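You operate a simulated robot arm through the tools that you are given. There is no shell and no other tool. Be economical: measure what you need, move in short steps, check, and stop when the job is done.

Carry out the task below with a simulated two-armed robot. There is one attempt and no reset: what you move stays moved.

## Task
Fetch the black ring and set it on the white dish. Take the white ring and put it on the middle of the workbench. Take the brass fitting from the low shelf of the rack and leave it on top of the silver bright tap knob. Take the green plug on the low shelf of the rack and put it away on the shallow tray. Put one of the copper fittings from the top of the square table on the shelf under the pipe bench. Take the green tray from the ledge of the pipe bench and put it on the top of the workbench. Put one of the green hose ends from the shelf under the pipe bench on the glass pane. Any order will do. Set down upright: brass fitting, green plug, copper fitting, green hose end.

Only the result counts: the job must be done as asked and must still hold three seconds after the hand-in. Knocking over, shifting, dropping, spilling or breaking anything else fails it.

## Robot
Two 7-joint arms with fingered hands on one trunk, on a base that drives. Base frame: it is fixed to the floor where the robot stands at the start and does not move with it; the origin is under the middle of the robot, x ahead of it, y to its left, z up. Lengths are in m, angles in degrees, forces in N, time in s.
The left shoulder is at the start at [0.06, 0.166, 0.851], the right one opposite. With the tool pointing down near the work surface each hand reaches from about 0.18 to 0.7 m from the robot's upright axis, wherever it stands, measured 20 degrees to its own side. Places, roughly: black ring (5x5x2 cm) [0.5, -0.2, 0.9]; brass fitting (4x4x7 cm) [-0.7, 3.9, 0.4]; bright tap knob (5x5x7 cm) [-0.3, 3.9, 0.4]; copper fitting (4x4x5 cm) [0.6, 3.1, 0.8]; glass pane (40x10x1 cm) [-1.9, 3.9, 0.2]; green hose end (5x4x7 cm) [0.9, 2.2, 0.5]; green plug (6x6x8 cm) [-0.2, 3.9, 0.4]; green tray (17x11x5 cm) [0.8, 2.6, 0.8]; middle of the workbench (34x22 cm) [0.6, 0.22, 0.84]; shallow tray (40x12 cm) [-4.8, 3.1, 0.76]; shelf under the pipe bench [1, 2.2, 0.4]; top of the workbench [0.8, 0.2, 0.8]; white dish (10x10x2 cm) [0.9, 0, 0.9]; white ring (5x5x2 cm) [0.5, -0.3, 0.9]. Payload 5 kg a hand.
The tool frame of a hand sits at the grasp point between the pads (the TCP): z along the fingers, y along the line on which they close. The tips reach 0.032 m beyond it. The gripper opens to 0.16 m. The gripper's body begins 0.089 m behind the TCP. The gripper is a hand of 3 fingers: y runs from the thumb to the fingers, the wrist lies at [0, 0, -0.267] in the tool frame, and closing takes about 1.5 s.
Orientation is told as [roll, pitch, yaw] about the base's x, y, z axes, in that order, counted from this pose: with the fingers straight down and closing along the base's y, the tool's x points along the base's -x, its y along +y and its z along -z.

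## Interface
- The arms move only by the tool move_arm. It takes "left_increments", "right_increments" or both (then of equal length, played together; a hand with none holds still); each is a list of rows, each a list of 7 numbers: the finger opening in m, from 0 to 0.16, then the shift along the tool's x, y, z in units of 250 mm (1.0 is 250 mm), then the turn, a rotation vector about the tool's x, y, z in units of 90 degrees (1.0 is 90 degrees). In form: [[gripper, tx, ty, tz, wx, wy, wz], ...]. A call has 1 to 8 rows; each row is the pose to reach, as a shift and turn from the pose commanded when the call began, along the tool's axes at that moment. A call with a number of a shift or a turn outside -1 to 1 is refused whole. Rows are played at 5 a second. More than 0.05 m and 8.6 degrees between two rows, or a gripper value outside its range, and nothing of the call is played. A pose out of reach is approached as far as the arm can. The call stops where the force on the tool passes 40 N (or 10 N more than at its start, if that is more) or the arm is blocked; 0.2 s more then pass. The fingers move at their own pace (about 0.045 m/s each) and stop on an object; they squeeze with about 26 N. The grip force told is the motor's: it shows also when the fingers shut on nothing. Time passes only in rows, and 0.2 s behind the last, so rows that repeat a pose let the fingers close. The reply holds the time, the measured pose of the TCP, the force on the tool along the base axes, the opening and the grip force, in the units named above and with some noise, with the torque about the TCP (base axes, N m) and any sound that the robot's microphone picked up.
- Cameras (640 x 400 px; columns grow to the right, rows downward): "scene" is now at [0.054, 0.0038, 1.4993]; the picture's right is [0.05, -1.00, -0.00], its down [-0.66, -0.03, -0.75] and it looks along [0.75, 0.04, -0.66] (base axes); focal length 267 px, centre (320, 200). "left" rides on the left gripper at [-0.065, -0.004, -0.116] in its tool frame; the picture's right is [0.06, -1.00, 0.00], its down [0.87, 0.05, -0.49] and it looks along [0.49, 0.03, 0.87] (tool axes); focal length 261 px, centre (320, 200). "right" rides on the right gripper at [0.065, -0.004, -0.116] in its tool frame; the picture's right is [0.06, 1.00, 0.00], its down [-0.87, 0.05, -0.49] and it looks along [-0.49, 0.03, 0.87] (tool axes); focal length 261 px, centre (320, 200). There is no depth. A picture from a camera that has moved, and an enlarged one, comes with that camera's place and axes in the base frame and with its lens.
- get_image(camera): a new picture of that camera. It takes no simulated time.
- lift_body(by): slides the trunk up (or, below 0, down) by that many m; the arms and the scene camera ride with it, the base frame stays. It gives what a move gives, with no picture.
- drive_base(legs): drives the robot by 1 to 6 legs, each [ahead, turn to the left] in m and degrees, along the robot's own axes; the way and the turn of a leg run together, so that a leg with both is an arc; at most 1.5 m and 180 degrees a leg. The arms and the cameras ride along, it lands a little off, and it stops where it bumps. It gives what a move gives.
- hand_shape(shape, hand): the hand has 3 fingers and takes this shape, open, in about a second: jaw (thumb against the fingers, like two jaws); tri (thumb and two fingers); tip (a fingertip pinch); poke (one finger out to press); point (the index stretched); flat (the hand flat); cup (the hand cupped); fist (a fist). The gripper value then closes the fingers along that shape, each until it touches; the sizes above hold for jaw. It gives what a move gives, with no picture.
- pan_tilt(pan, tilt): turns the head with the scene camera to pan (to the left, within 86 degrees either way) and tilt (down, from -29 to 69), counted from straight ahead of the robot. It gives what a move gives.
- enlarge(camera, box): a new picture of the part [left, top, right, bottom] of that camera's present view, enlarged. It takes no simulated time.
- hand_in(): hands the job in; it is judged then, once.

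Go step by step. Nothing tells you exact positions but the pictures and the camera data: compare them with the known pose of the tool, close in by small moves and look again before you grip or let go. The budget is 207 turns and 194 pictures, counting those below and the enlarged ones. Unless the task says otherwise, let go and move clear before handing in.

The tools are called after "Call:" by a JSON object that holds its "fn" and its "kwargs". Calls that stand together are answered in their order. move_arm: Moves the arms, as the interface text tells. Its arguments: {"type":"object","properties":{"left_increments":{"type":"array"},"right_increments":{"type":"array"}},"required":[]} The other tools are called the same way: lift_body (by) slides the trunk up or down; hand_shape (shape, hand) gives the hand a shape; drive_base (legs) drives the base; pan_tilt (pan, tilt) turns the head that bears the scene camera; get_image (camera) takes a picture; enlarge (camera, box) takes an enlarged picture of a part of a camera's view; hand_in () hands the job in.

At the start:

```text
clock: 0.0
left_ee_pos: [0.5183, 0.1237, 1.121]
left_tcp_rot: [0.0, 0.0, 0.1]
left_contact_force: [-0.3, 0.9, -0.1]
left_ft_torque: [0.0, 0.0, 0.01]
left_grip_width: 0.1599
left_finger_force: 0.0
left_shape: jaw
right_ee_pos: [0.4046, -0.3457, 1.1036]
right_tcp_rot: [-0.1, -0.1, 0.0]
right_contact_force: [0.5, -1.3, -0.4]
right_ft_torque: [0.03, 0.0, -0.01]
right_grip_width: 0.1597
right_finger_force: 0.0
right_shape: jaw
trunk travel left (down, up): [-0.4, 0.19]
robot x, y, heading: [0.0006, -0.0032, 0.1]
head pan, tilt: [2.7, 41.1]
```

scene: 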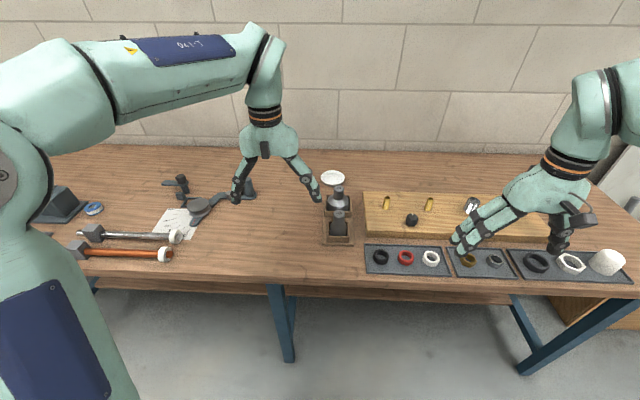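
right: 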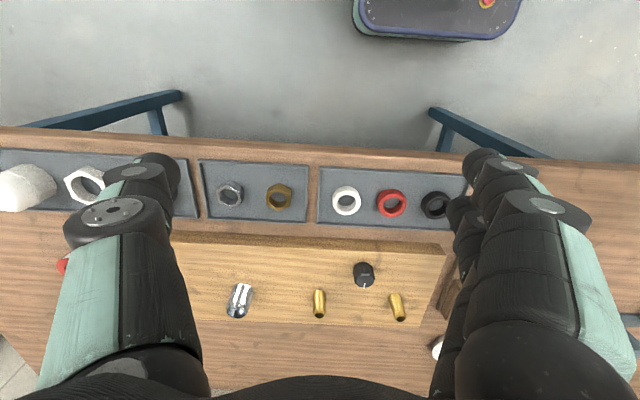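
left: 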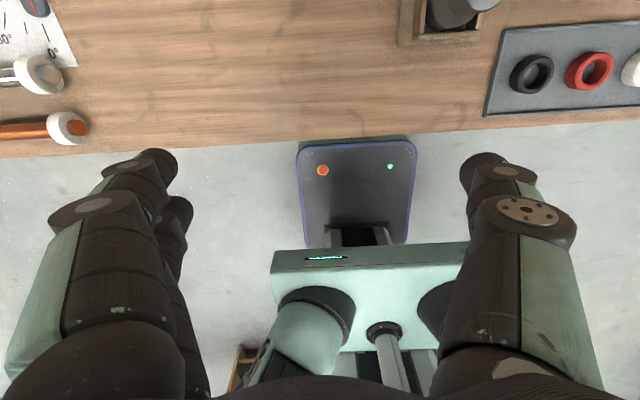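

I see the workbench with the rings in a grey tray and the white dish near the middle at the back. I'll look closer at both before moving.

Call:
{"fn": "enlarge", "kwargs": {"camera": "scene", "box": [300, 160, 460, 290]}}

Call:
{"fn": "enlarge", "kwargs": {"camera": "right", "box": [300, 140, 480, 260]}}

```text
3.08 times, centred on (380, 225) of scene
camera zoom: at [0.054, 0.0038, 1.4993], right [0.05, -1.0, 0.0], down [-0.66, -0.03, -0.75], along [0.75, 0.04, -0.66], focal length 821 px, centre (135, 123)
```

zoom: 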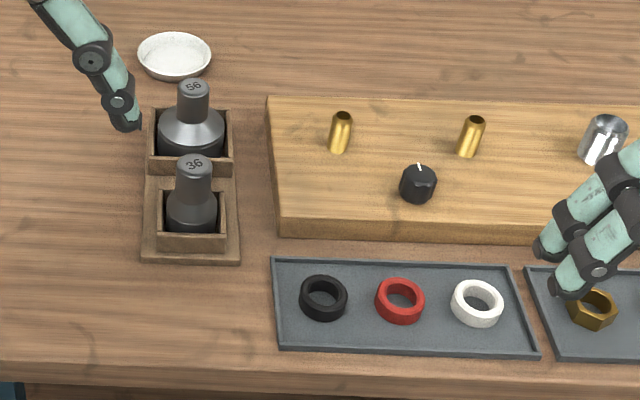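

```text
3.33 times, centred on (390, 200) of right
camera zoom: at [0.3394, -0.3499, 1.22], right [-0.06, 1.0, 0.0], down [0.87, 0.05, 0.49], along [0.49, 0.03, -0.87], focal length 869 px, centre (87, 200)
```

zoom: 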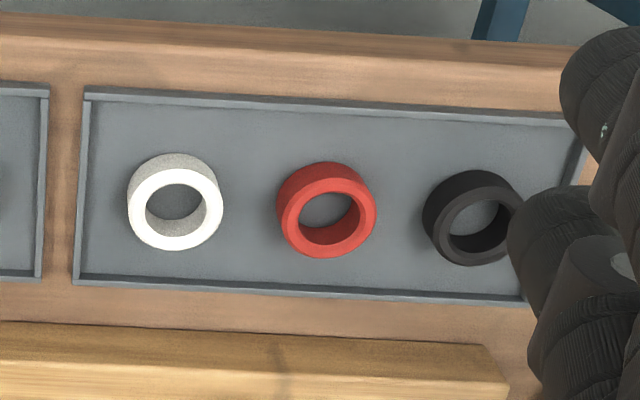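

The black ring is at about (0.541, -0.146), the white at (0.545, -0.296), with tops near z 0.86, and the dish near (0.926, 0). I'll clear the left arm aside and bring the right hand above the black ring, tilted 30° forward, so it can later reach the dish.

Call:
{"fn": "move_arm", "kwargs": {"right_increments": [[0.14, -0.05, 0.116, 0.07, 0, -0.048, 0], [0.12, -0.1, 0.233, 0.141, 0, -0.095, 0], [0.1, -0.146, 0.35, 0.212, 0, -0.143, 0], [0.09, -0.194, 0.466, 0.282, 0, -0.19, 0], [0.08, -0.243, 0.582, 0.353, 0, -0.238, 0], [0.075, -0.291, 0.699, 0.423, 0, -0.286, 0], [0.075, -0.34, 0.815, 0.494, 0, -0.333, 0], [0.075, -0.34, 0.815, 0.494, 0, -0.333, 0]], "left_increments": [[0.16, 0.067, 0.14, 0, 0, 0, 0], [0.16, 0.134, 0.28, 0, 0, 0, 0], [0.16, 0.2, 0.42, 0, 0, 0, 0], [0.16, 0.27, 0.56, 0, 0, 0, 0], [0.16, 0.34, 0.7, 0, 0, 0, 0], [0.16, 0.4, 0.85, 0, 0, 0, 0], [0.16, 0.47, 1.0, 0, 0, 0, 0], [0.16, 0.47, 1.0, 0, 0, 0, 0]]}}

Call:
{"fn": "get_image", "kwargs": {"camera": "right"}}

Call:
{"fn": "get_image", "kwargs": {"camera": "scene"}}

```text
clock: 1.8
left_ee_pos: [0.3979, 0.3728, 1.1221]
left_tcp_rot: [0.1, 0.0, 0.1]
left_contact_force: [0.2, 0.1, -0.5]
left_ft_torque: [0.01, 0.01, 0.01]
left_grip_width: 0.1597
left_finger_force: 0.1
left_shape: jaw
right_ee_pos: [0.4901, -0.1391, 0.9797]
right_tcp_rot: [0.0, -30.0, 0.0]
right_contact_force: [-0.2, -0.3, 0.5]
right_ft_torque: [-0.05, 0.01, -0.02]
right_grip_width: 0.0757
right_finger_force: 0.0
right_shape: jaw
trunk travel left (down, up): [-0.4, 0.19]
robot x, y, heading: [-0.0034, -0.0016, 0.1]
head pan, tilt: [2.7, 41.1]
```

```text
188 pictures are left
camera right: at [0.3753, -0.1446, 1.0479], right [-0.05, 1.0, -0.03], down [0.51, 0.05, 0.86], along [0.86, 0.03, -0.51], focal length 261 px, centre (320, 200)
```

right: 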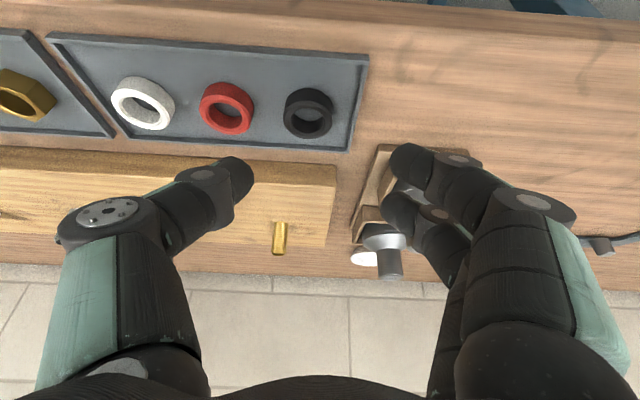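

```text
187 pictures are left
camera scene: at [0.054, 0.0035, 1.4993], right [0.05, -1.0, 0.0], down [-0.66, -0.03, -0.75], along [0.75, 0.04, -0.66], focal length 267 px, centre (320, 200)
```

scene: 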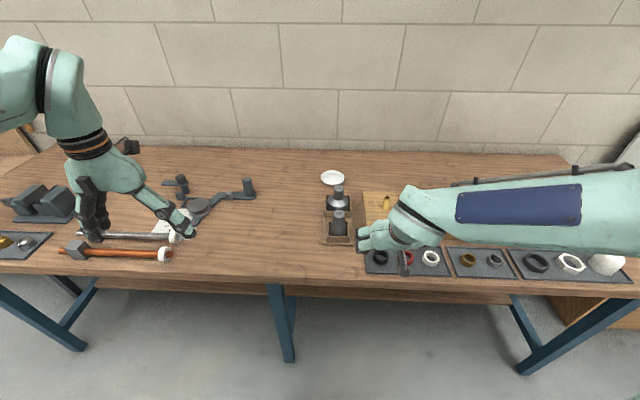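

The right hand is above and behind the black ring with the tilt as planned. Now I lower it along the tool axis.

Call:
{"fn": "move_arm", "kwargs": {"right_increments": [[0.075, 0.04, -0.02, 0.15, 0, 0, 0], [0.075, 0.078, -0.024, 0.3, 0, 0, 0], [0.075, 0.078, -0.024, 0.44, 0, 0, 0], [0.075, 0.078, -0.024, 0.44, 0, 0, 0]]}}

Call:
{"fn": "get_image", "kwargs": {"camera": "right"}}

```text
clock: 2.6
left_ee_pos: [0.3965, 0.3743, 1.1228]
left_tcp_rot: [-0.1, -0.2, 0.1]
left_contact_force: [0.2, -0.3, 0.3]
left_ft_torque: [0.01, 0.01, 0.06]
left_grip_width: 0.1599
left_finger_force: 0.2
left_shape: jaw
right_ee_pos: [0.5295, -0.1405, 0.8881]
right_tcp_rot: [0.4, -30.9, 0.4]
right_contact_force: [-7.6, 0.0, 26.0]
right_ft_torque: [1.16, 0.38, 0.33]
right_grip_width: 0.074
right_finger_force: 0.1
right_shape: jaw
trunk travel left (down, up): [-0.4, 0.19]
robot x, y, heading: [0.0016, 0.001, 0.1]
head pan, tilt: [2.7, 41.1]
stopped in row 4 (right hand): the force on the tool passed its limit at 58 N (the readings are from after the stop); the commanded pose is now the measured one
```

```text
186 pictures are left
camera right: at [0.4132, -0.1479, 0.9527], right [-0.06, 1.0, -0.03], down [0.49, 0.05, 0.87], along [0.87, 0.04, -0.49], focal length 261 px, centre (320, 200)
```

right: 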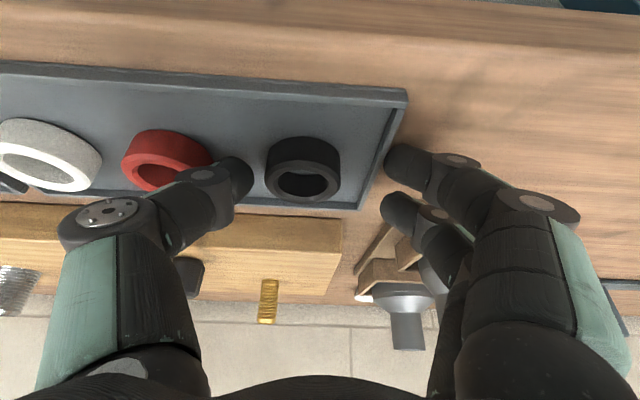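

The fingers touched the tray's end rim (contact on the +y finger), so gripping along y is too tight. I'll back up and turn the hand to close along x, where the tray leaves about 2.5 cm on both sides.

Call:
{"fn": "move_arm", "kwargs": {"right_increments": [[0.075, -0.1, 0, -0.17, 0, 0, 0], [0.075, -0.205, 0, -0.343, 0, 0, 0], [0.075, -0.205, 0, -0.343, 0.0243, 0.0243, 0.088], [0.075, -0.205, 0, -0.343, 0.0486, 0.0486, 0.176], [0.075, -0.205, 0, -0.343, 0.0729, 0.0729, 0.264], [0.075, -0.205, 0, -0.343, 0.0972, 0.0972, 0.352], [0.075, -0.205, 0, -0.343, 0.1215, 0.1215, 0.44], [0.075, -0.205, 0, -0.343, 0.146, 0.146, 0.528]]}}

Call:
{"fn": "move_arm", "kwargs": {"right_increments": [[0.075, 0, 0, 0, 0.0205, 0.0205, 0.0743], [0.075, 0, 0, 0, 0.041, 0.041, 0.1485], [0.075, 0, 0, 0, 0.0615, 0.0615, 0.2228], [0.075, 0, 0, 0, 0.082, 0.082, 0.297], [0.075, 0, 0, 0, 0.1025, 0.1025, 0.3713], [0.075, 0, 0, 0, 0.123, 0.123, 0.4455], [0.075, 0, 0, 0, 0.123, 0.123, 0.4455]]}}

Call:
{"fn": "get_image", "kwargs": {"camera": "right"}}

```text
refused: row 2 steps farther than a row can; nothing moved
```

```text
clock: 3.3
left_ee_pos: [0.3974, 0.3726, 1.1215]
left_tcp_rot: [0.0, 0.0, 0.0]
left_contact_force: [0.5, -0.8, -0.4]
left_ft_torque: [-0.03, -0.06, -0.03]
left_grip_width: 0.1597
left_finger_force: 0.1
left_shape: jaw
right_ee_pos: [0.5335, -0.1421, 0.8875]
right_tcp_rot: [4.1, -26.9, -15.3]
right_contact_force: [-1.6, 0.2, 14.4]
right_ft_torque: [-0.76, 0.07, -0.06]
right_grip_width: 0.0749
right_finger_force: 0.1
right_shape: jaw
trunk travel left (down, up): [-0.4, 0.19]
robot x, y, heading: [-0.0008, -0.0005, 0.2]
head pan, tilt: [2.7, 41.1]
stopped in row 3 (right hand): the force on the tool passed its limit at 41 N (the readings are from after the stop); the commanded pose is now the measured one
```

```text
185 pictures are left
camera right: at [0.4234, -0.1261, 0.9614], right [0.18, 0.98, 0.04], down [0.54, -0.13, 0.83], along [0.82, -0.13, -0.55], focal length 261 px, centre (320, 200)
```

right: 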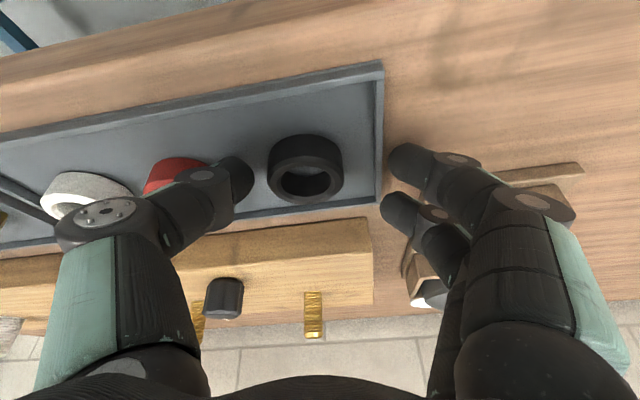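

Only the second call ran, so the hand turned while down; the rings seem to be in place. I'll retreat along the tool axis first.

Call:
{"fn": "move_arm", "kwargs": {"right_increments": [[0.075, 0, 0, -0.13, 0, 0, 0], [0.075, 0, 0, -0.28, 0, 0, 0], [0.075, 0, 0, -0.45, 0, 0, 0], [0.075, 0, 0, -0.45, 0, 0, 0]]}}

Call:
{"fn": "get_image", "kwargs": {"camera": "right"}}

```text
clock: 4.3
left_ee_pos: [0.399, 0.3735, 1.1206]
left_tcp_rot: [0.0, 0.0, 0.0]
left_contact_force: [-0.3, 0.1, 0.7]
left_ft_torque: [0.01, 0.03, 0.0]
left_grip_width: 0.1599
left_finger_force: 0.1
left_shape: jaw
right_ee_pos: [0.4842, -0.1361, 0.9868]
right_tcp_rot: [4.0, -26.7, -15.5]
right_contact_force: [-0.2, 0.1, -0.1]
right_ft_torque: [0.0, 0.02, 0.0]
right_grip_width: 0.0748
right_finger_force: 0.2
right_shape: jaw
trunk travel left (down, up): [-0.4, 0.19]
robot x, y, heading: [0.0012, -0.0014, -0.3]
head pan, tilt: [2.7, 41.1]
```

```text
184 pictures are left
camera right: at [0.3744, -0.1201, 1.0611], right [0.18, 0.98, 0.03], down [0.54, -0.13, 0.83], along [0.82, -0.13, -0.55], focal length 261 px, centre (320, 200)
```

right: 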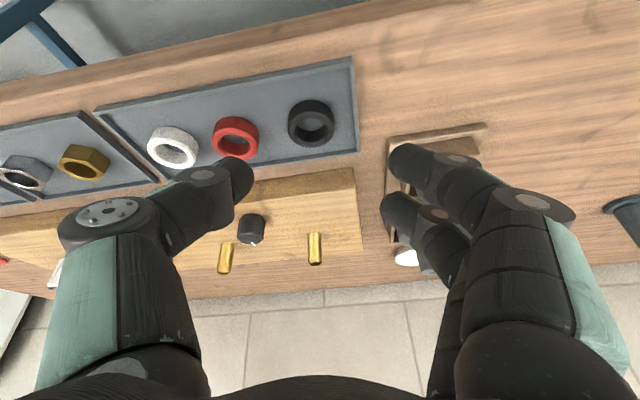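

The tray and rings look undisturbed. Now I turn the hand to vertical with yaw -90, first part.

Call:
{"fn": "move_arm", "kwargs": {"right_increments": [[0.075, 0, 0, 0, 0.0238, 0.0233, 0.0849], [0.075, 0, 0, 0, 0.0476, 0.0466, 0.1698], [0.075, 0, 0, 0, 0.0714, 0.0699, 0.2547], [0.075, 0, 0, 0, 0.0952, 0.0932, 0.3396], [0.075, 0, 0, 0, 0.119, 0.1165, 0.4245], [0.075, 0, 0, 0, 0.1428, 0.1398, 0.5094], [0.075, 0, 0, 0, 0.1666, 0.1631, 0.5943], [0.075, 0, 0, 0, 0.1904, 0.1864, 0.6792]]}}

```text
clock: 6.1
left_ee_pos: [0.4001, 0.3732, 1.1204]
left_tcp_rot: [0.0, 0.1, 0.0]
left_contact_force: [-1.2, 0.0, -0.7]
left_ft_torque: [0.01, 0.01, -0.03]
left_grip_width: 0.1599
left_finger_force: 0.0
left_shape: jaw
right_ee_pos: [0.4824, -0.1363, 0.986]
right_tcp_rot: [3.0, -3.8, -77.3]
right_contact_force: [0.4, -0.9, 0.6]
right_ft_torque: [-0.03, -0.01, 0.04]
right_grip_width: 0.0749
right_finger_force: 0.1
right_shape: jaw
trunk travel left (down, up): [-0.4, 0.19]
robot x, y, heading: [-0.001, -0.0025, -0.1]
head pan, tilt: [2.7, 41.1]
```

Nearly there. I finish the turn and centre above the black ring.

Call:
{"fn": "move_arm", "kwargs": {"right_increments": [[0.075, -0.04, 0.11, 0.04, 0.0199, 0.0194, 0.0712], [0.075, -0.115, 0.22, 0.1, 0.0398, 0.0388, 0.1425], [0.075, -0.115, 0.22, 0.12, 0.0398, 0.0388, 0.1425]]}}

Call:
{"fn": "get_image", "kwargs": {"camera": "right"}}

Call:
{"fn": "get_image", "kwargs": {"camera": "scene"}}

```text
clock: 6.9
left_ee_pos: [0.4001, 0.374, 1.1207]
left_tcp_rot: [0.0, 0.0, 0.0]
left_contact_force: [-0.1, -0.5, -0.2]
left_ft_torque: [0.01, -0.01, -0.01]
left_grip_width: 0.1599
left_finger_force: 0.0
left_shape: jaw
right_ee_pos: [0.5446, -0.1538, 0.9601]
right_tcp_rot: [0.1, 0.0, -89.9]
right_contact_force: [0.1, 0.3, 1.2]
right_ft_torque: [0.0, 0.0, -0.01]
right_grip_width: 0.075
right_finger_force: 0.1
right_shape: jaw
trunk travel left (down, up): [-0.4, 0.19]
robot x, y, heading: [0.0028, 0.0012, -0.1]
head pan, tilt: [2.7, 41.1]
```

```text
183 pictures are left
camera right: at [0.5392, -0.0898, 1.0766], right [1.0, 0.06, 0.0], down [0.06, -0.87, 0.49], along [0.03, -0.49, -0.87], focal length 261 px, centre (320, 200)
```

right: 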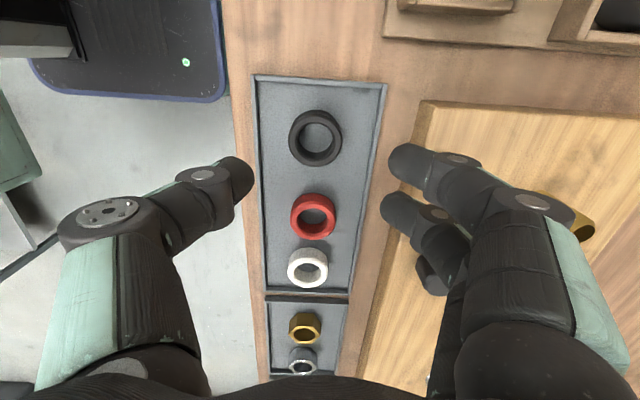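

```text
182 pictures are left
camera scene: at [0.0541, 0.004, 1.4993], right [0.05, -1.0, 0.0], down [-0.66, -0.03, -0.75], along [0.75, 0.04, -0.66], focal length 267 px, centre (320, 200)
```

scene: 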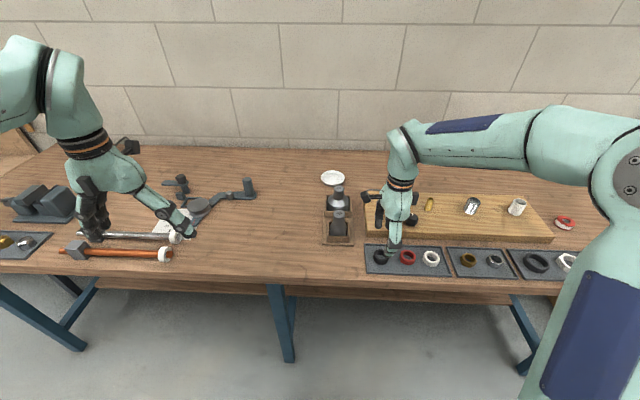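

I want to verify whether the red ring was nudged by the earlier contact; I repeat the same scene zoom as before.

Call:
{"fn": "enlarge", "kwargs": {"camera": "scene", "box": [300, 160, 460, 290]}}

```text
3.08 times, centred on (380, 225) of scene
camera zoom: at [0.0541, 0.004, 1.4993], right [0.05, -1.0, 0.0], down [-0.66, -0.03, -0.75], along [0.75, 0.04, -0.66], focal length 821 px, centre (135, 123)
```

zoom: 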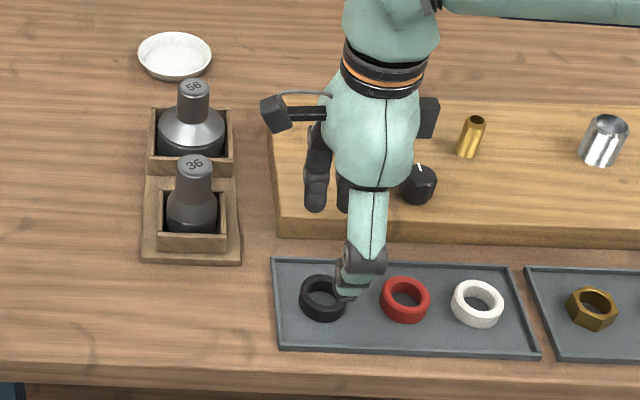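

The red ring moved about 5 mm; I'll nudge it back later once the white ring is out. Now I lower onto the black ring with the opening narrowed to stay inside the rim.

Call:
{"fn": "move_arm", "kwargs": {"right_increments": [[0.066, 0.008, -0.014, 0.08, 0, 0, 0], [0.066, 0.008, -0.014, 0.16, 0, 0, 0], [0.066, 0.008, -0.014, 0.25, 0, 0, 0], [0.066, 0.008, -0.014, 0.325, 0, 0, 0], [0.066, 0.008, -0.014, 0.325, 0, 0, 0]]}}

Call:
{"fn": "get_image", "kwargs": {"camera": "right"}}

```text
clock: 7.9
left_ee_pos: [0.3986, 0.3739, 1.1209]
left_tcp_rot: [0.0, 0.0, 0.0]
left_contact_force: [0.1, 1.0, 0.4]
left_ft_torque: [-0.01, 0.02, -0.01]
left_grip_width: 0.16
left_finger_force: 0.0
left_shape: jaw
right_ee_pos: [0.5437, -0.153, 0.8933]
right_tcp_rot: [0.7, 0.2, -90.2]
right_contact_force: [-0.4, -3.4, 24.9]
right_ft_torque: [-0.15, 1.4, 0.16]
right_grip_width: 0.0597
right_finger_force: 0.0
right_shape: jaw
trunk travel left (down, up): [-0.4, 0.19]
robot x, y, heading: [0.0029, -0.0003, -0.2]
head pan, tilt: [2.7, 41.1]
stopped in row 4 (right hand): the force on the tool passed its limit at 53 N (the readings are from after the stop); the commanded pose is now the measured one
```

```text
180 pictures are left
camera right: at [0.5382, -0.0883, 1.0084], right [1.0, 0.06, 0.01], down [0.05, -0.87, 0.49], along [0.04, -0.49, -0.87], focal length 261 px, centre (320, 200)
```

right: 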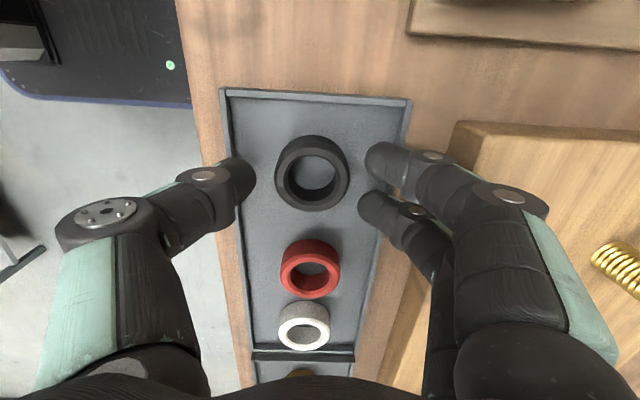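

The thumb's outward slant hits the near rim. I'll lift and check whether the fingertip-pinch shape is slimmer.

Call:
{"fn": "move_arm", "kwargs": {"right_increments": [[0.066, 0, 0, -0.12, 0, 0, 0], [0.066, 0, 0, -0.24, 0, 0, 0], [0.066, 0, 0, -0.24, 0, 0, 0]]}}

Call:
{"fn": "hand_shape", "kwargs": {"shape": "tip", "hand": "right"}}

Call:
{"fn": "get_image", "kwargs": {"camera": "right"}}

```text
clock: 8.7
left_ee_pos: [0.3999, 0.3723, 1.1213]
left_tcp_rot: [0.0, 0.0, 0.1]
left_contact_force: [-0.3, 0.6, -0.4]
left_ft_torque: [-0.03, 0.03, 0.0]
left_grip_width: 0.16
left_finger_force: 0.0
left_shape: jaw
right_ee_pos: [0.5437, -0.1529, 0.9479]
right_tcp_rot: [0.4, 0.2, -89.9]
right_contact_force: [0.6, 0.9, -0.5]
right_ft_torque: [0.0, -0.03, 0.01]
right_grip_width: 0.017
right_finger_force: 10.0
right_shape: jaw
trunk travel left (down, up): [-0.4, 0.19]
robot x, y, heading: [-0.001, -0.0004, -0.2]
head pan, tilt: [2.7, 41.1]
```

```text
clock: 9.6
left_ee_pos: [0.3994, 0.3726, 1.1206]
left_tcp_rot: [0.1, 0.0, 0.0]
left_contact_force: [0.4, 0.1, 0.2]
left_ft_torque: [0.02, 0.01, -0.03]
left_grip_width: 0.16
left_finger_force: 0.1
left_shape: jaw
right_ee_pos: [0.5438, -0.153, 0.9491]
right_tcp_rot: [0.6, 0.2, -90.1]
right_contact_force: [0.0, -0.8, 0.8]
right_ft_torque: [0.0, -0.03, 0.0]
right_grip_width: 0.1598
right_finger_force: 0.0
right_shape: tip
trunk travel left (down, up): [-0.4, 0.19]
robot x, y, heading: [0.0015, 0.0018, -0.1]
head pan, tilt: [2.7, 41.1]
```

```text
179 pictures are left
camera right: at [0.5378, -0.0886, 1.0644], right [1.0, 0.06, 0.01], down [0.05, -0.87, 0.49], along [0.04, -0.49, -0.87], focal length 261 px, centre (320, 200)
```

right: 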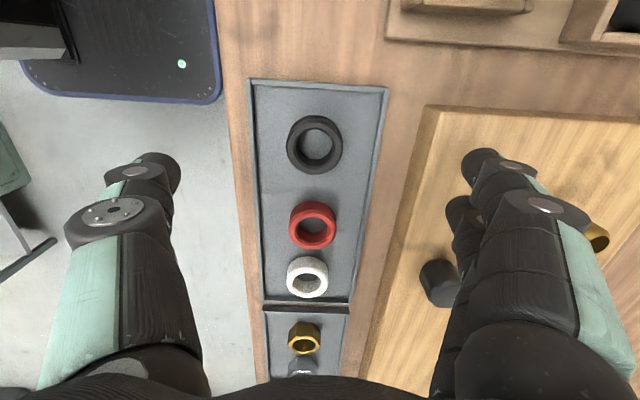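

Tip shape is fully open. I'll close it to about 0.066 to compare the finger geometry.

Call:
{"fn": "move_arm", "kwargs": {"right_increments": [[0.066, 0, 0, 0, 0, 0, 0], [0.066, 0, 0, 0, 0, 0, 0], [0.066, 0, 0, 0, 0, 0, 0], [0.066, 0, 0, 0, 0, 0, 0], [0.066, 0, 0, 0, 0, 0, 0], [0.066, 0, 0, 0, 0, 0, 0]]}}

Call:
{"fn": "get_image", "kwargs": {"camera": "right"}}

Call:
{"fn": "enlarge", "kwargs": {"camera": "scene", "box": [340, 140, 480, 290]}}

```text
clock: 11.0
left_ee_pos: [0.399, 0.3728, 1.1214]
left_tcp_rot: [0.0, -0.1, 0.0]
left_contact_force: [-0.1, 0.0, -0.4]
left_ft_torque: [-0.01, 0.04, -0.04]
left_grip_width: 0.1598
left_finger_force: 0.0
left_shape: jaw
right_ee_pos: [0.5427, -0.152, 0.9487]
right_tcp_rot: [0.4, 0.0, -90.0]
right_contact_force: [0.1, 0.1, -0.2]
right_ft_torque: [0.01, 0.02, -0.03]
right_grip_width: 0.0667
right_finger_force: 0.1
right_shape: tip
trunk travel left (down, up): [-0.4, 0.19]
robot x, y, heading: [-0.0002, -0.0013, 0.0]
head pan, tilt: [2.7, 41.1]
```

```text
178 pictures are left
camera right: at [0.5378, -0.0885, 1.0644], right [1.0, 0.06, 0.01], down [0.05, -0.87, 0.49], along [0.04, -0.49, -0.87], focal length 261 px, centre (320, 200)
```

right: 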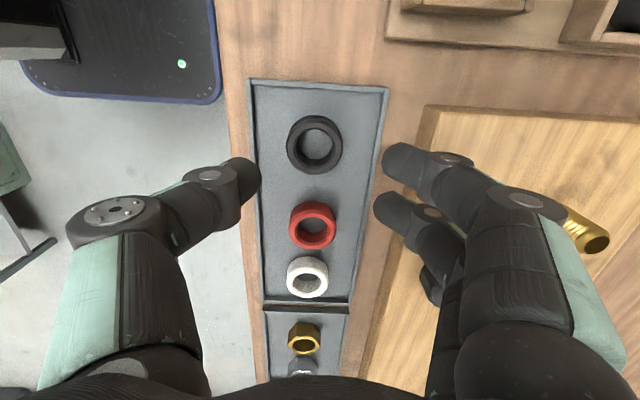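

```text
2.67 times, centred on (410, 215) of scene
camera zoom: at [0.0545, 0.0039, 1.4993], right [0.05, -1.0, 0.0], down [-0.66, -0.03, -0.75], along [0.75, 0.04, -0.66], focal length 712 px, centre (80, 160)
```

zoom: 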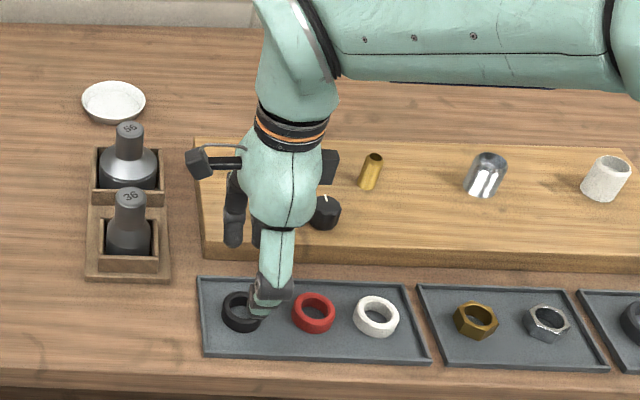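

The tip shape looks similar. I'll try a careful descent with a narrower opening centred on the ring, to find where contact occurs.

Call:
{"fn": "move_arm", "kwargs": {"right_increments": [[0.06, 0.004, -0.008, 0.08, 0, 0, 0], [0.06, 0.004, -0.008, 0.16, 0, 0, 0], [0.06, 0.004, -0.008, 0.2, 0, 0, 0], [0.06, 0.004, -0.008, 0.22, 0, 0, 0], [0.06, 0.004, -0.008, 0.24, 0, 0, 0], [0.06, 0.004, -0.008, 0.26, 0, 0, 0], [0.06, 0.004, -0.008, 0.28, 0, 0, 0], [0.06, 0.004, -0.008, 0.29, 0, 0, 0]]}}

Call:
{"fn": "get_image", "kwargs": {"camera": "right"}}

```text
clock: 12.6
left_ee_pos: [0.3985, 0.373, 1.1212]
left_tcp_rot: [0.0, -0.2, -0.1]
left_contact_force: [1.6, 0.2, -0.2]
left_ft_torque: [0.02, 0.01, -0.02]
left_grip_width: 0.1598
left_finger_force: 0.0
left_shape: jaw
right_ee_pos: [0.5431, -0.1506, 0.8854]
right_tcp_rot: [1.1, 0.3, -90.1]
right_contact_force: [-6.0, -2.3, 26.1]
right_ft_torque: [-0.13, 1.03, 0.19]
right_grip_width: 0.0588
right_finger_force: 0.1
right_shape: tip
trunk travel left (down, up): [-0.4, 0.19]
robot x, y, heading: [-0.0007, -0.0011, -0.2]
head pan, tilt: [2.7, 41.1]
stopped in row 8 (right hand): the force on the tool passed its limit at 44 N (the readings are from after the stop); the commanded pose is now the measured one
```

```text
176 pictures are left
camera right: at [0.5366, -0.0873, 1.0021], right [1.0, 0.06, 0.02], down [0.04, -0.87, 0.49], along [0.05, -0.49, -0.87], focal length 261 px, centre (320, 200)
```

right: 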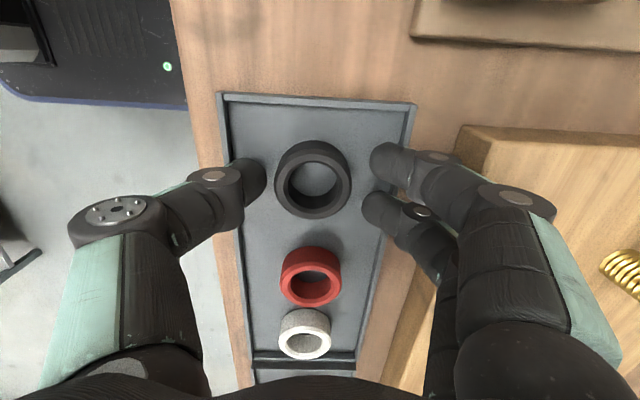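

The tips are now around the ring, about 7 mm or more below its top. I'll try closing here.

Call:
{"fn": "move_arm", "kwargs": {"right_increments": [[0.02, 0, -0.008, -0.005, 0, 0, 0], [0.0, 0, -0.012, -0.005, 0, 0, 0], [0.0, 0, -0.012, -0.005, 0, 0, 0], [0.0, 0, -0.012, -0.005, 0, 0, 0], [0.0, 0, -0.012, -0.005, 0, 0, 0]]}}

Call:
{"fn": "get_image", "kwargs": {"camera": "right"}}

```text
clock: 13.8
left_ee_pos: [0.3987, 0.3737, 1.1207]
left_tcp_rot: [0.1, 0.0, -0.1]
left_contact_force: [-0.2, 0.1, 0.4]
left_ft_torque: [0.01, -0.03, 0.02]
left_grip_width: 0.16
left_finger_force: 0.1
left_shape: jaw
right_ee_pos: [0.5396, -0.1496, 0.8849]
right_tcp_rot: [0.8, 0.3, -90.2]
right_contact_force: [-1.9, 0.0, 20.1]
right_ft_torque: [-0.04, 0.55, -0.04]
right_grip_width: 0.0386
right_finger_force: 26.3
right_shape: tip
trunk travel left (down, up): [-0.4, 0.19]
robot x, y, heading: [0.0014, 0.0001, -0.0]
head pan, tilt: [2.7, 41.1]
```

```text
175 pictures are left
camera right: at [0.5336, -0.087, 1.0012], right [1.0, 0.06, 0.02], down [0.05, -0.87, 0.49], along [0.04, -0.49, -0.87], focal length 261 px, centre (320, 200)
```

right: 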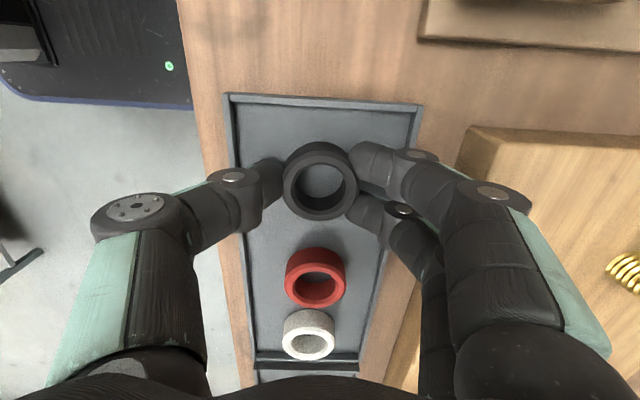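

The fingers hold the ring with 26 N. I lift it a little and check.

Call:
{"fn": "move_arm", "kwargs": {"right_increments": [[0.0, 0, 0, -0.06, 0, 0, 0], [0.0, 0, 0, -0.14, 0, 0, 0], [0.0, 0, 0, -0.24, 0, 0, 0], [0.0, 0, 0, -0.32, 0, 0, 0], [0.0, 0, 0, -0.32, 0, 0, 0]]}}

Call:
{"fn": "get_image", "kwargs": {"camera": "right"}}

```text
clock: 15.0
left_ee_pos: [0.3997, 0.3726, 1.1203]
left_tcp_rot: [0.0, -0.1, -0.1]
left_contact_force: [0.1, -0.2, -0.9]
left_ft_torque: [0.01, 0.0, 0.04]
left_grip_width: 0.1602
left_finger_force: 0.0
left_shape: jaw
right_ee_pos: [0.5404, -0.1527, 0.9635]
right_tcp_rot: [0.8, 0.3, -90.1]
right_contact_force: [-0.8, 0.2, -1.7]
right_ft_torque: [0.03, 0.01, 0.03]
right_grip_width: 0.0371
right_finger_force: 25.7
right_shape: tip
trunk travel left (down, up): [-0.4, 0.19]
robot x, y, heading: [0.0031, -0.0004, 0.0]
head pan, tilt: [2.7, 41.1]
```

```text
174 pictures are left
camera right: at [0.5336, -0.0887, 1.0799], right [1.0, 0.06, 0.01], down [0.05, -0.87, 0.49], along [0.04, -0.49, -0.87], focal length 261 px, centre (320, 200)
```

right: 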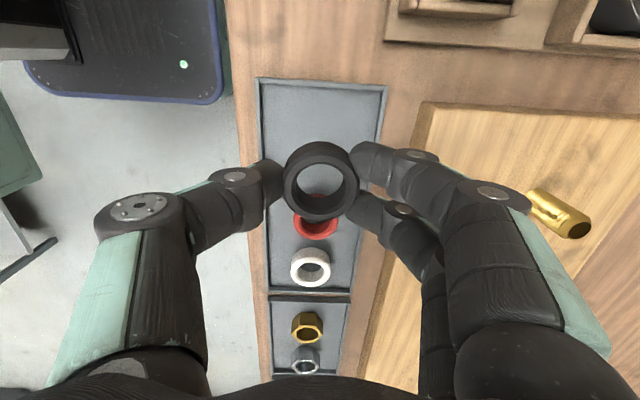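

Black ring held. I raise the trunk to gain height and reach.

Call:
{"fn": "lift_body", "kwargs": {"by": 0.15}}

```text
clock: 16.8
left_ee_pos: [0.3984, 0.3725, 1.2712]
left_tcp_rot: [0.0, 0.0, -0.2]
left_contact_force: [0.4, 0.7, 0.2]
left_ft_torque: [0.04, -0.01, -0.03]
left_grip_width: 0.16
left_finger_force: 0.1
left_shape: jaw
right_ee_pos: [0.5408, -0.1522, 1.1148]
right_tcp_rot: [0.8, 0.3, -90.1]
right_contact_force: [-0.1, -0.4, -0.1]
right_ft_torque: [0.02, -0.02, 0.0]
right_grip_width: 0.037
right_finger_force: 25.9
right_shape: tip
trunk travel left (down, up): [-0.55, 0.04]
robot x, y, heading: [0.0025, 0.0024, -0.1]
head pan, tilt: [2.7, 41.1]
```

Now I drive ahead slightly toward the bench to bring the dish within reach.

Call:
{"fn": "drive_base", "kwargs": {"legs": [[0.17, 0]]}}

Call:
{"fn": "get_image", "kwargs": {"camera": "scene"}}

```text
clock: 18.2
left_ee_pos: [0.5697, 0.3728, 1.2709]
left_tcp_rot: [0.0, 0.1, -0.2]
left_contact_force: [0.3, -0.4, -0.3]
left_ft_torque: [0.02, 0.07, 0.0]
left_grip_width: 0.1598
left_finger_force: 0.1
left_shape: jaw
right_ee_pos: [0.7082, -0.1528, 1.1124]
right_tcp_rot: [0.8, 0.3, -90.1]
right_contact_force: [0.1, -0.8, -0.1]
right_ft_torque: [-0.01, 0.04, 0.01]
right_grip_width: 0.0369
right_finger_force: 25.7
right_shape: tip
trunk travel left (down, up): [-0.55, 0.04]
robot x, y, heading: [0.1662, -0.0029, -0.1]
head pan, tilt: [2.7, 41.1]
```

```text
173 pictures are left
camera scene: at [0.225, 0.0036, 1.6492], right [0.05, -1.0, 0.0], down [-0.66, -0.03, -0.75], along [0.75, 0.03, -0.66], focal length 267 px, centre (320, 200)
```

scene: 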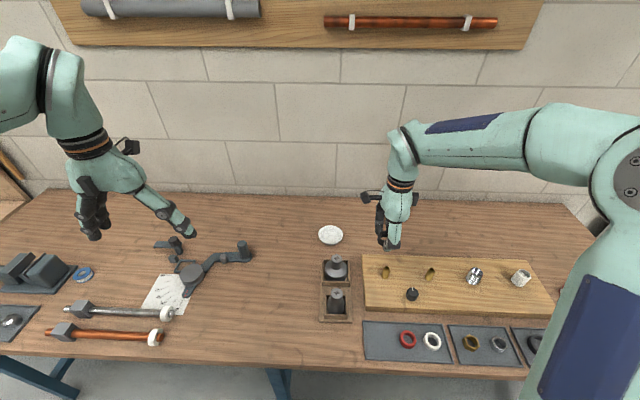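

The dish is near (0.93, -0.007), beyond the "56" weight whose top is about z 0.94. I swing the ring over toward the dish while tilting 20° forward.

Call:
{"fn": "move_arm", "kwargs": {"right_increments": [[0, 0.074, 0.106, 0.02, -0.028, 0, 0], [0, 0.148, 0.212, 0.05, -0.055, 0, 0], [0, 0.221, 0.318, 0.09, -0.083, 0, 0], [0, 0.295, 0.424, 0.14, -0.111, 0, 0], [0, 0.369, 0.53, 0.2, -0.139, 0, 0], [0, 0.443, 0.636, 0.26, -0.166, 0, 0], [0, 0.516, 0.742, 0.33, -0.194, 0, 0], [0, 0.59, 0.848, 0.4, -0.222, 0, 0]]}}

Call:
{"fn": "get_image", "kwargs": {"camera": "right"}}

Call:
{"fn": "enlarge", "kwargs": {"camera": "scene", "box": [270, 150, 430, 280]}}

```text
clock: 20.0
left_ee_pos: [0.5694, 0.3729, 1.2695]
left_tcp_rot: [0.0, 0.2, -0.1]
left_contact_force: [0.3, -0.3, -0.1]
left_ft_torque: [0.02, 0.03, -0.01]
left_grip_width: 0.16
left_finger_force: 0.0
left_shape: jaw
right_ee_pos: [0.925, -0.0043, 1.0159]
right_tcp_rot: [20.8, 0.2, -90.1]
right_contact_force: [0.4, -0.8, 0.1]
right_ft_torque: [-0.02, 0.01, -0.02]
right_grip_width: 0.0369
right_finger_force: 25.7
right_shape: tip
trunk travel left (down, up): [-0.55, 0.04]
robot x, y, heading: [0.1678, 0.0031, -0.1]
head pan, tilt: [2.7, 41.1]
```

```text
172 pictures are left
camera right: at [0.8785, 0.0595, 1.1237], right [0.93, 0.06, 0.36], down [-0.13, -0.87, 0.48], along [0.34, -0.49, -0.8], focal length 261 px, centre (320, 200)
```

right: 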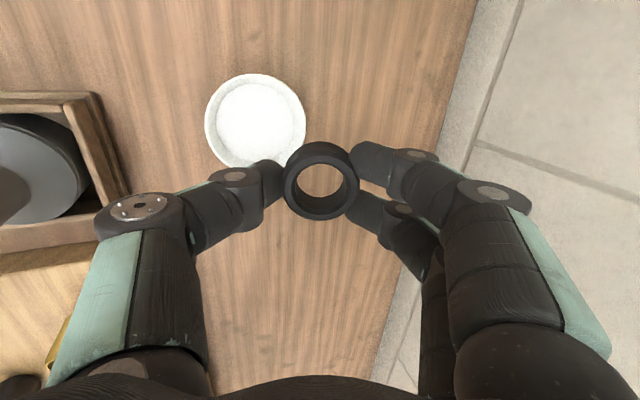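

```text
3.08 times, centred on (350, 215) of scene
camera zoom: at [0.2239, 0.0045, 1.6492], right [0.05, -1.0, 0.0], down [-0.66, -0.03, -0.75], along [0.75, 0.03, -0.66], focal length 821 px, centre (228, 154)
```

zoom: 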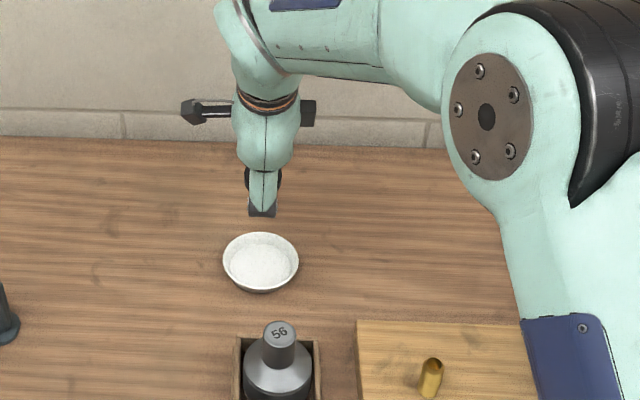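

The arm reaches well; the dish centre is about (0.918, -0.005). I lower the ring to just above the dish with less tilt.

Call:
{"fn": "move_arm", "kwargs": {"right_increments": [[0, 0, -0.05, 0.09, 0.016, 0, 0], [0, 0, -0.1, 0.19, 0.032, 0, 0], [0, 0, -0.15, 0.28, 0.049, 0, 0], [0, 0, -0.208, 0.379, 0.065, 0, 0], [0, 0, -0.208, 0.379, 0.065, 0, 0]]}}

Call:
{"fn": "get_image", "kwargs": {"camera": "right"}}

Call:
{"fn": "enlarge", "kwargs": {"camera": "scene", "box": [270, 150, 430, 280]}}

```text
clock: 21.2
left_ee_pos: [0.5685, 0.3725, 1.2713]
left_tcp_rot: [0.0, 0.0, 0.0]
left_contact_force: [0.1, 0.1, -0.1]
left_ft_torque: [-0.01, -0.02, 0.01]
left_grip_width: 0.1599
left_finger_force: 0.1
left_shape: jaw
right_ee_pos: [0.9065, -0.005, 0.9107]
right_tcp_rot: [15.0, 0.4, -90.1]
right_contact_force: [-0.2, 0.0, 0.1]
right_ft_torque: [0.01, 0.01, 0.02]
right_grip_width: 0.0371
right_finger_force: 26.1
right_shape: tip
trunk travel left (down, up): [-0.55, 0.04]
robot x, y, heading: [0.1705, -0.0013, -0.1]
head pan, tilt: [2.7, 41.1]
```

```text
170 pictures are left
camera right: at [0.8722, 0.0581, 1.0219], right [0.96, 0.06, 0.26], down [-0.08, -0.87, 0.48], along [0.25, -0.49, -0.84], focal length 261 px, centre (320, 200)
```

right: 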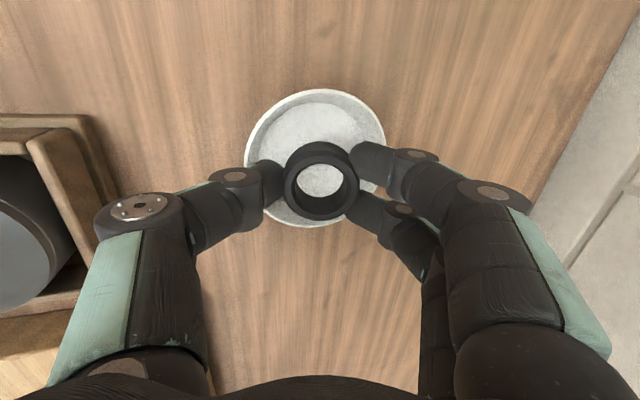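

```text
3.08 times, centred on (350, 215) of scene
camera zoom: at [0.2229, 0.0037, 1.6493], right [0.05, -1.0, 0.0], down [-0.66, -0.03, -0.75], along [0.75, 0.03, -0.66], focal length 821 px, centre (228, 154)
```

zoom: 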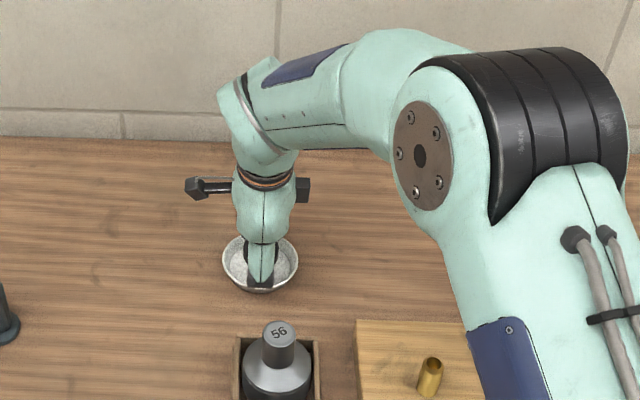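

The ring is centred over the dish. I release it with a small opening.

Call:
{"fn": "move_arm", "kwargs": {"right_increments": [[0.04, 0, 0, 0.008, 0, 0, 0], [0.05, 0, 0, 0.008, 0, 0, 0], [0.06, 0, 0, 0.008, 0, 0, 0], [0.06, 0, 0, 0.008, 0, 0, 0], [0.06, 0, 0, 0.008, 0, 0, 0]]}}

Call:
{"fn": "get_image", "kwargs": {"camera": "right"}}

```text
clock: 22.4
left_ee_pos: [0.5679, 0.3729, 1.2711]
left_tcp_rot: [0.0, 0.1, 0.0]
left_contact_force: [0.2, 0.5, -1.5]
left_ft_torque: [0.0, -0.04, -0.01]
left_grip_width: 0.1599
left_finger_force: 0.1
left_shape: jaw
right_ee_pos: [0.9065, -0.0055, 0.9092]
right_tcp_rot: [14.9, 0.2, -90.1]
right_contact_force: [0.5, 0.1, 0.7]
right_ft_torque: [0.0, 0.03, 0.02]
right_grip_width: 0.0588
right_finger_force: 0.1
right_shape: tip
trunk travel left (down, up): [-0.55, 0.04]
robot x, y, heading: [0.1664, 0.0012, -0.1]
head pan, tilt: [2.7, 41.1]
```

```text
168 pictures are left
camera right: at [0.873, 0.0587, 1.02], right [0.96, 0.06, 0.26], down [-0.08, -0.87, 0.49], along [0.25, -0.49, -0.84], focal length 261 px, centre (320, 200)
```

right: 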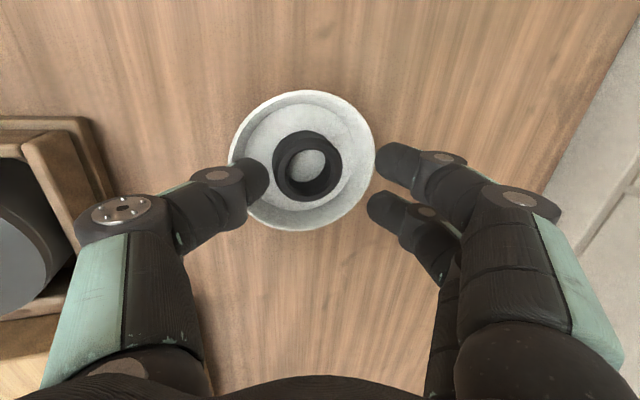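

The black ring lies in the dish. I retreat along the tool axis, then swing the hand back.

Call:
{"fn": "move_arm", "kwargs": {"right_increments": [[0.06, 0, 0.0, -0.1, 0, 0, 0], [0.06, 0, 0, -0.25, 0, 0, 0], [0.06, 0, 0, -0.42, 0, 0, 0], [0.06, -0.12, 0, -0.5, 0.04, 0, 0], [0.06, -0.27, -0.1, -0.5, 0.08, 0, 0], [0.06, -0.42, -0.2, -0.5, 0.12, 0, 0], [0.06, -0.57, -0.3, -0.5, 0.166, 0, 0], [0.06, -0.6, -0.4, -0.5, 0.166, 0, 0]]}}

Call:
{"fn": "drive_base", "kwargs": {"legs": [[-0.15, 0]]}}

Call:
{"fn": "get_image", "kwargs": {"camera": "scene"}}

```text
clock: 24.2
left_ee_pos: [0.568, 0.3728, 1.2718]
left_tcp_rot: [0.0, 0.0, -0.1]
left_contact_force: [0.2, 0.5, -0.4]
left_ft_torque: [-0.02, -0.02, -0.03]
left_grip_width: 0.1601
left_finger_force: 0.2
left_shape: jaw
right_ee_pos: [0.7766, -0.1556, 1.0021]
right_tcp_rot: [0.0, 0.3, -90.1]
right_contact_force: [0.5, -1.0, 0.9]
right_ft_torque: [-0.02, -0.02, 0.0]
right_grip_width: 0.0595
right_finger_force: 0.0
right_shape: tip
trunk travel left (down, up): [-0.55, 0.04]
robot x, y, heading: [0.1672, 0.0004, -0.1]
head pan, tilt: [2.7, 41.1]
```

```text
clock: 25.6
left_ee_pos: [0.4162, 0.3712, 1.2714]
left_tcp_rot: [0.0, 0.0, -0.1]
left_contact_force: [-1.1, 0.4, 0.8]
left_ft_torque: [0.03, -0.04, 0.01]
left_grip_width: 0.16
left_finger_force: 0.1
left_shape: jaw
right_ee_pos: [0.6243, -0.1563, 1.0032]
right_tcp_rot: [0.1, 0.3, -90.3]
right_contact_force: [-0.9, -0.3, -0.1]
right_ft_torque: [0.01, -0.06, -0.02]
right_grip_width: 0.0599
right_finger_force: 0.0
right_shape: tip
trunk travel left (down, up): [-0.55, 0.04]
robot x, y, heading: [0.0203, 0.0027, -0.1]
head pan, tilt: [2.7, 41.1]
```

```text
167 pictures are left
camera scene: at [0.07, 0.0039, 1.6493], right [0.04, -1.0, 0.0], down [-0.66, -0.03, -0.75], along [0.75, 0.03, -0.66], focal length 267 px, centre (320, 200)
```

scene: 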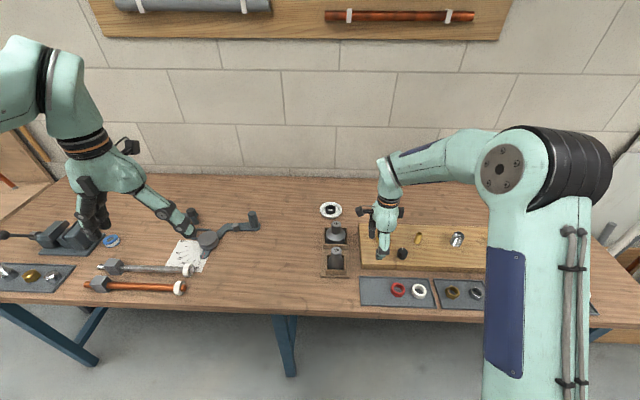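

Black ring is in the dish. Next I move above the white ring.

Call:
{"fn": "move_arm", "kwargs": {"right_increments": [[0.06, -0.142, -0.083, 0, 0, 0, 0], [0.06, -0.284, -0.166, 0, 0, 0, 0], [0.06, -0.426, -0.249, 0.03, 0, 0, 0], [0.06, -0.568, -0.334, 0.1, 0, 0, 0], [0.06, -0.568, -0.334, 0.2, 0, 0, 0], [0.06, -0.568, -0.334, 0.2, 0, 0, 0]]}}

Call:
{"fn": "get_image", "kwargs": {"camera": "right"}}

```text
clock: 27.0
left_ee_pos: [0.4181, 0.3711, 1.2716]
left_tcp_rot: [0.1, 0.0, -0.2]
left_contact_force: [0.5, -1.1, -0.8]
left_ft_torque: [0.01, -0.03, 0.0]
left_grip_width: 0.1599
left_finger_force: 0.0
left_shape: jaw
right_ee_pos: [0.5428, -0.2976, 0.9508]
right_tcp_rot: [0.0, 0.3, -90.3]
right_contact_force: [0.4, 0.2, 0.1]
right_ft_torque: [0.04, 0.0, 0.01]
right_grip_width: 0.0596
right_finger_force: 0.1
right_shape: tip
trunk travel left (down, up): [-0.55, 0.04]
robot x, y, heading: [0.0178, -0.0011, -0.2]
head pan, tilt: [2.7, 41.1]
```

```text
166 pictures are left
camera right: at [0.5384, -0.234, 1.067], right [1.0, 0.06, 0.0], down [0.05, -0.87, 0.49], along [0.03, -0.49, -0.87], focal length 261 px, centre (320, 200)
```

right: 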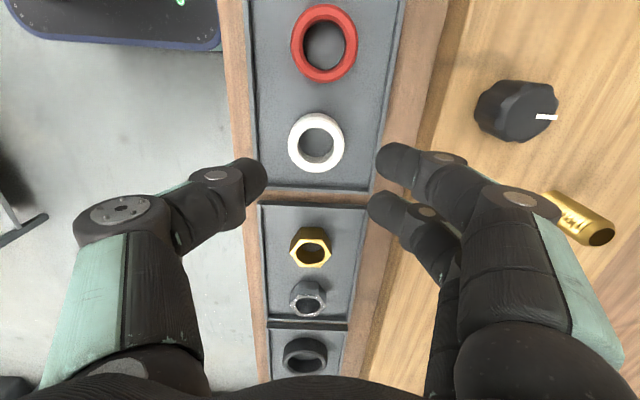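

White ring is at (0.539, -0.296). I descend and close in one go, as worked for the black ring.

Call:
{"fn": "move_arm", "kwargs": {"right_increments": [[0.06, 0.004, -0.013, 0.1, 0, 0, 0], [0.06, 0.004, -0.013, 0.18, 0, 0, 0], [0.06, 0.004, -0.013, 0.22, 0, 0, 0], [0.06, 0.004, -0.013, 0.25, 0, 0, 0], [0.04, 0.004, -0.013, 0.258, 0, 0, 0], [0.0, 0.004, -0.013, 0.258, 0, 0, 0], [0.0, 0.004, -0.013, 0.258, 0, 0, 0], [0.0, 0.004, -0.013, 0.258, 0, 0, 0]]}}

Call:
{"fn": "get_image", "kwargs": {"camera": "right"}}

```text
clock: 28.8
left_ee_pos: [0.4177, 0.3729, 1.2711]
left_tcp_rot: [0.1, -0.1, -0.3]
left_contact_force: [0.8, -0.1, -0.7]
left_ft_torque: [-0.01, -0.01, -0.02]
left_grip_width: 0.1598
left_finger_force: 0.0
left_shape: jaw
right_ee_pos: [0.5392, -0.2957, 0.884]
right_tcp_rot: [0.1, 0.2, -90.2]
right_contact_force: [-0.7, -0.6, 3.2]
right_ft_torque: [0.03, 0.02, -0.02]
right_grip_width: 0.036
right_finger_force: 25.6
right_shape: tip
trunk travel left (down, up): [-0.55, 0.04]
robot x, y, heading: [0.0149, -0.0003, -0.3]
head pan, tilt: [2.7, 41.1]
```

```text
165 pictures are left
camera right: at [0.5348, -0.232, 1.002], right [1.0, 0.06, 0.0], down [0.05, -0.87, 0.49], along [0.03, -0.49, -0.87], focal length 261 px, centre (320, 200)
```

right: 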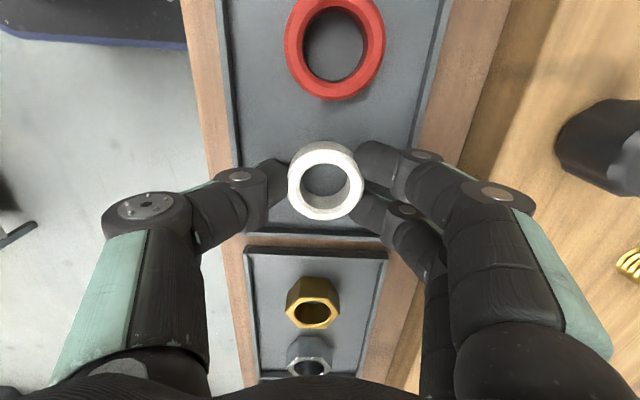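

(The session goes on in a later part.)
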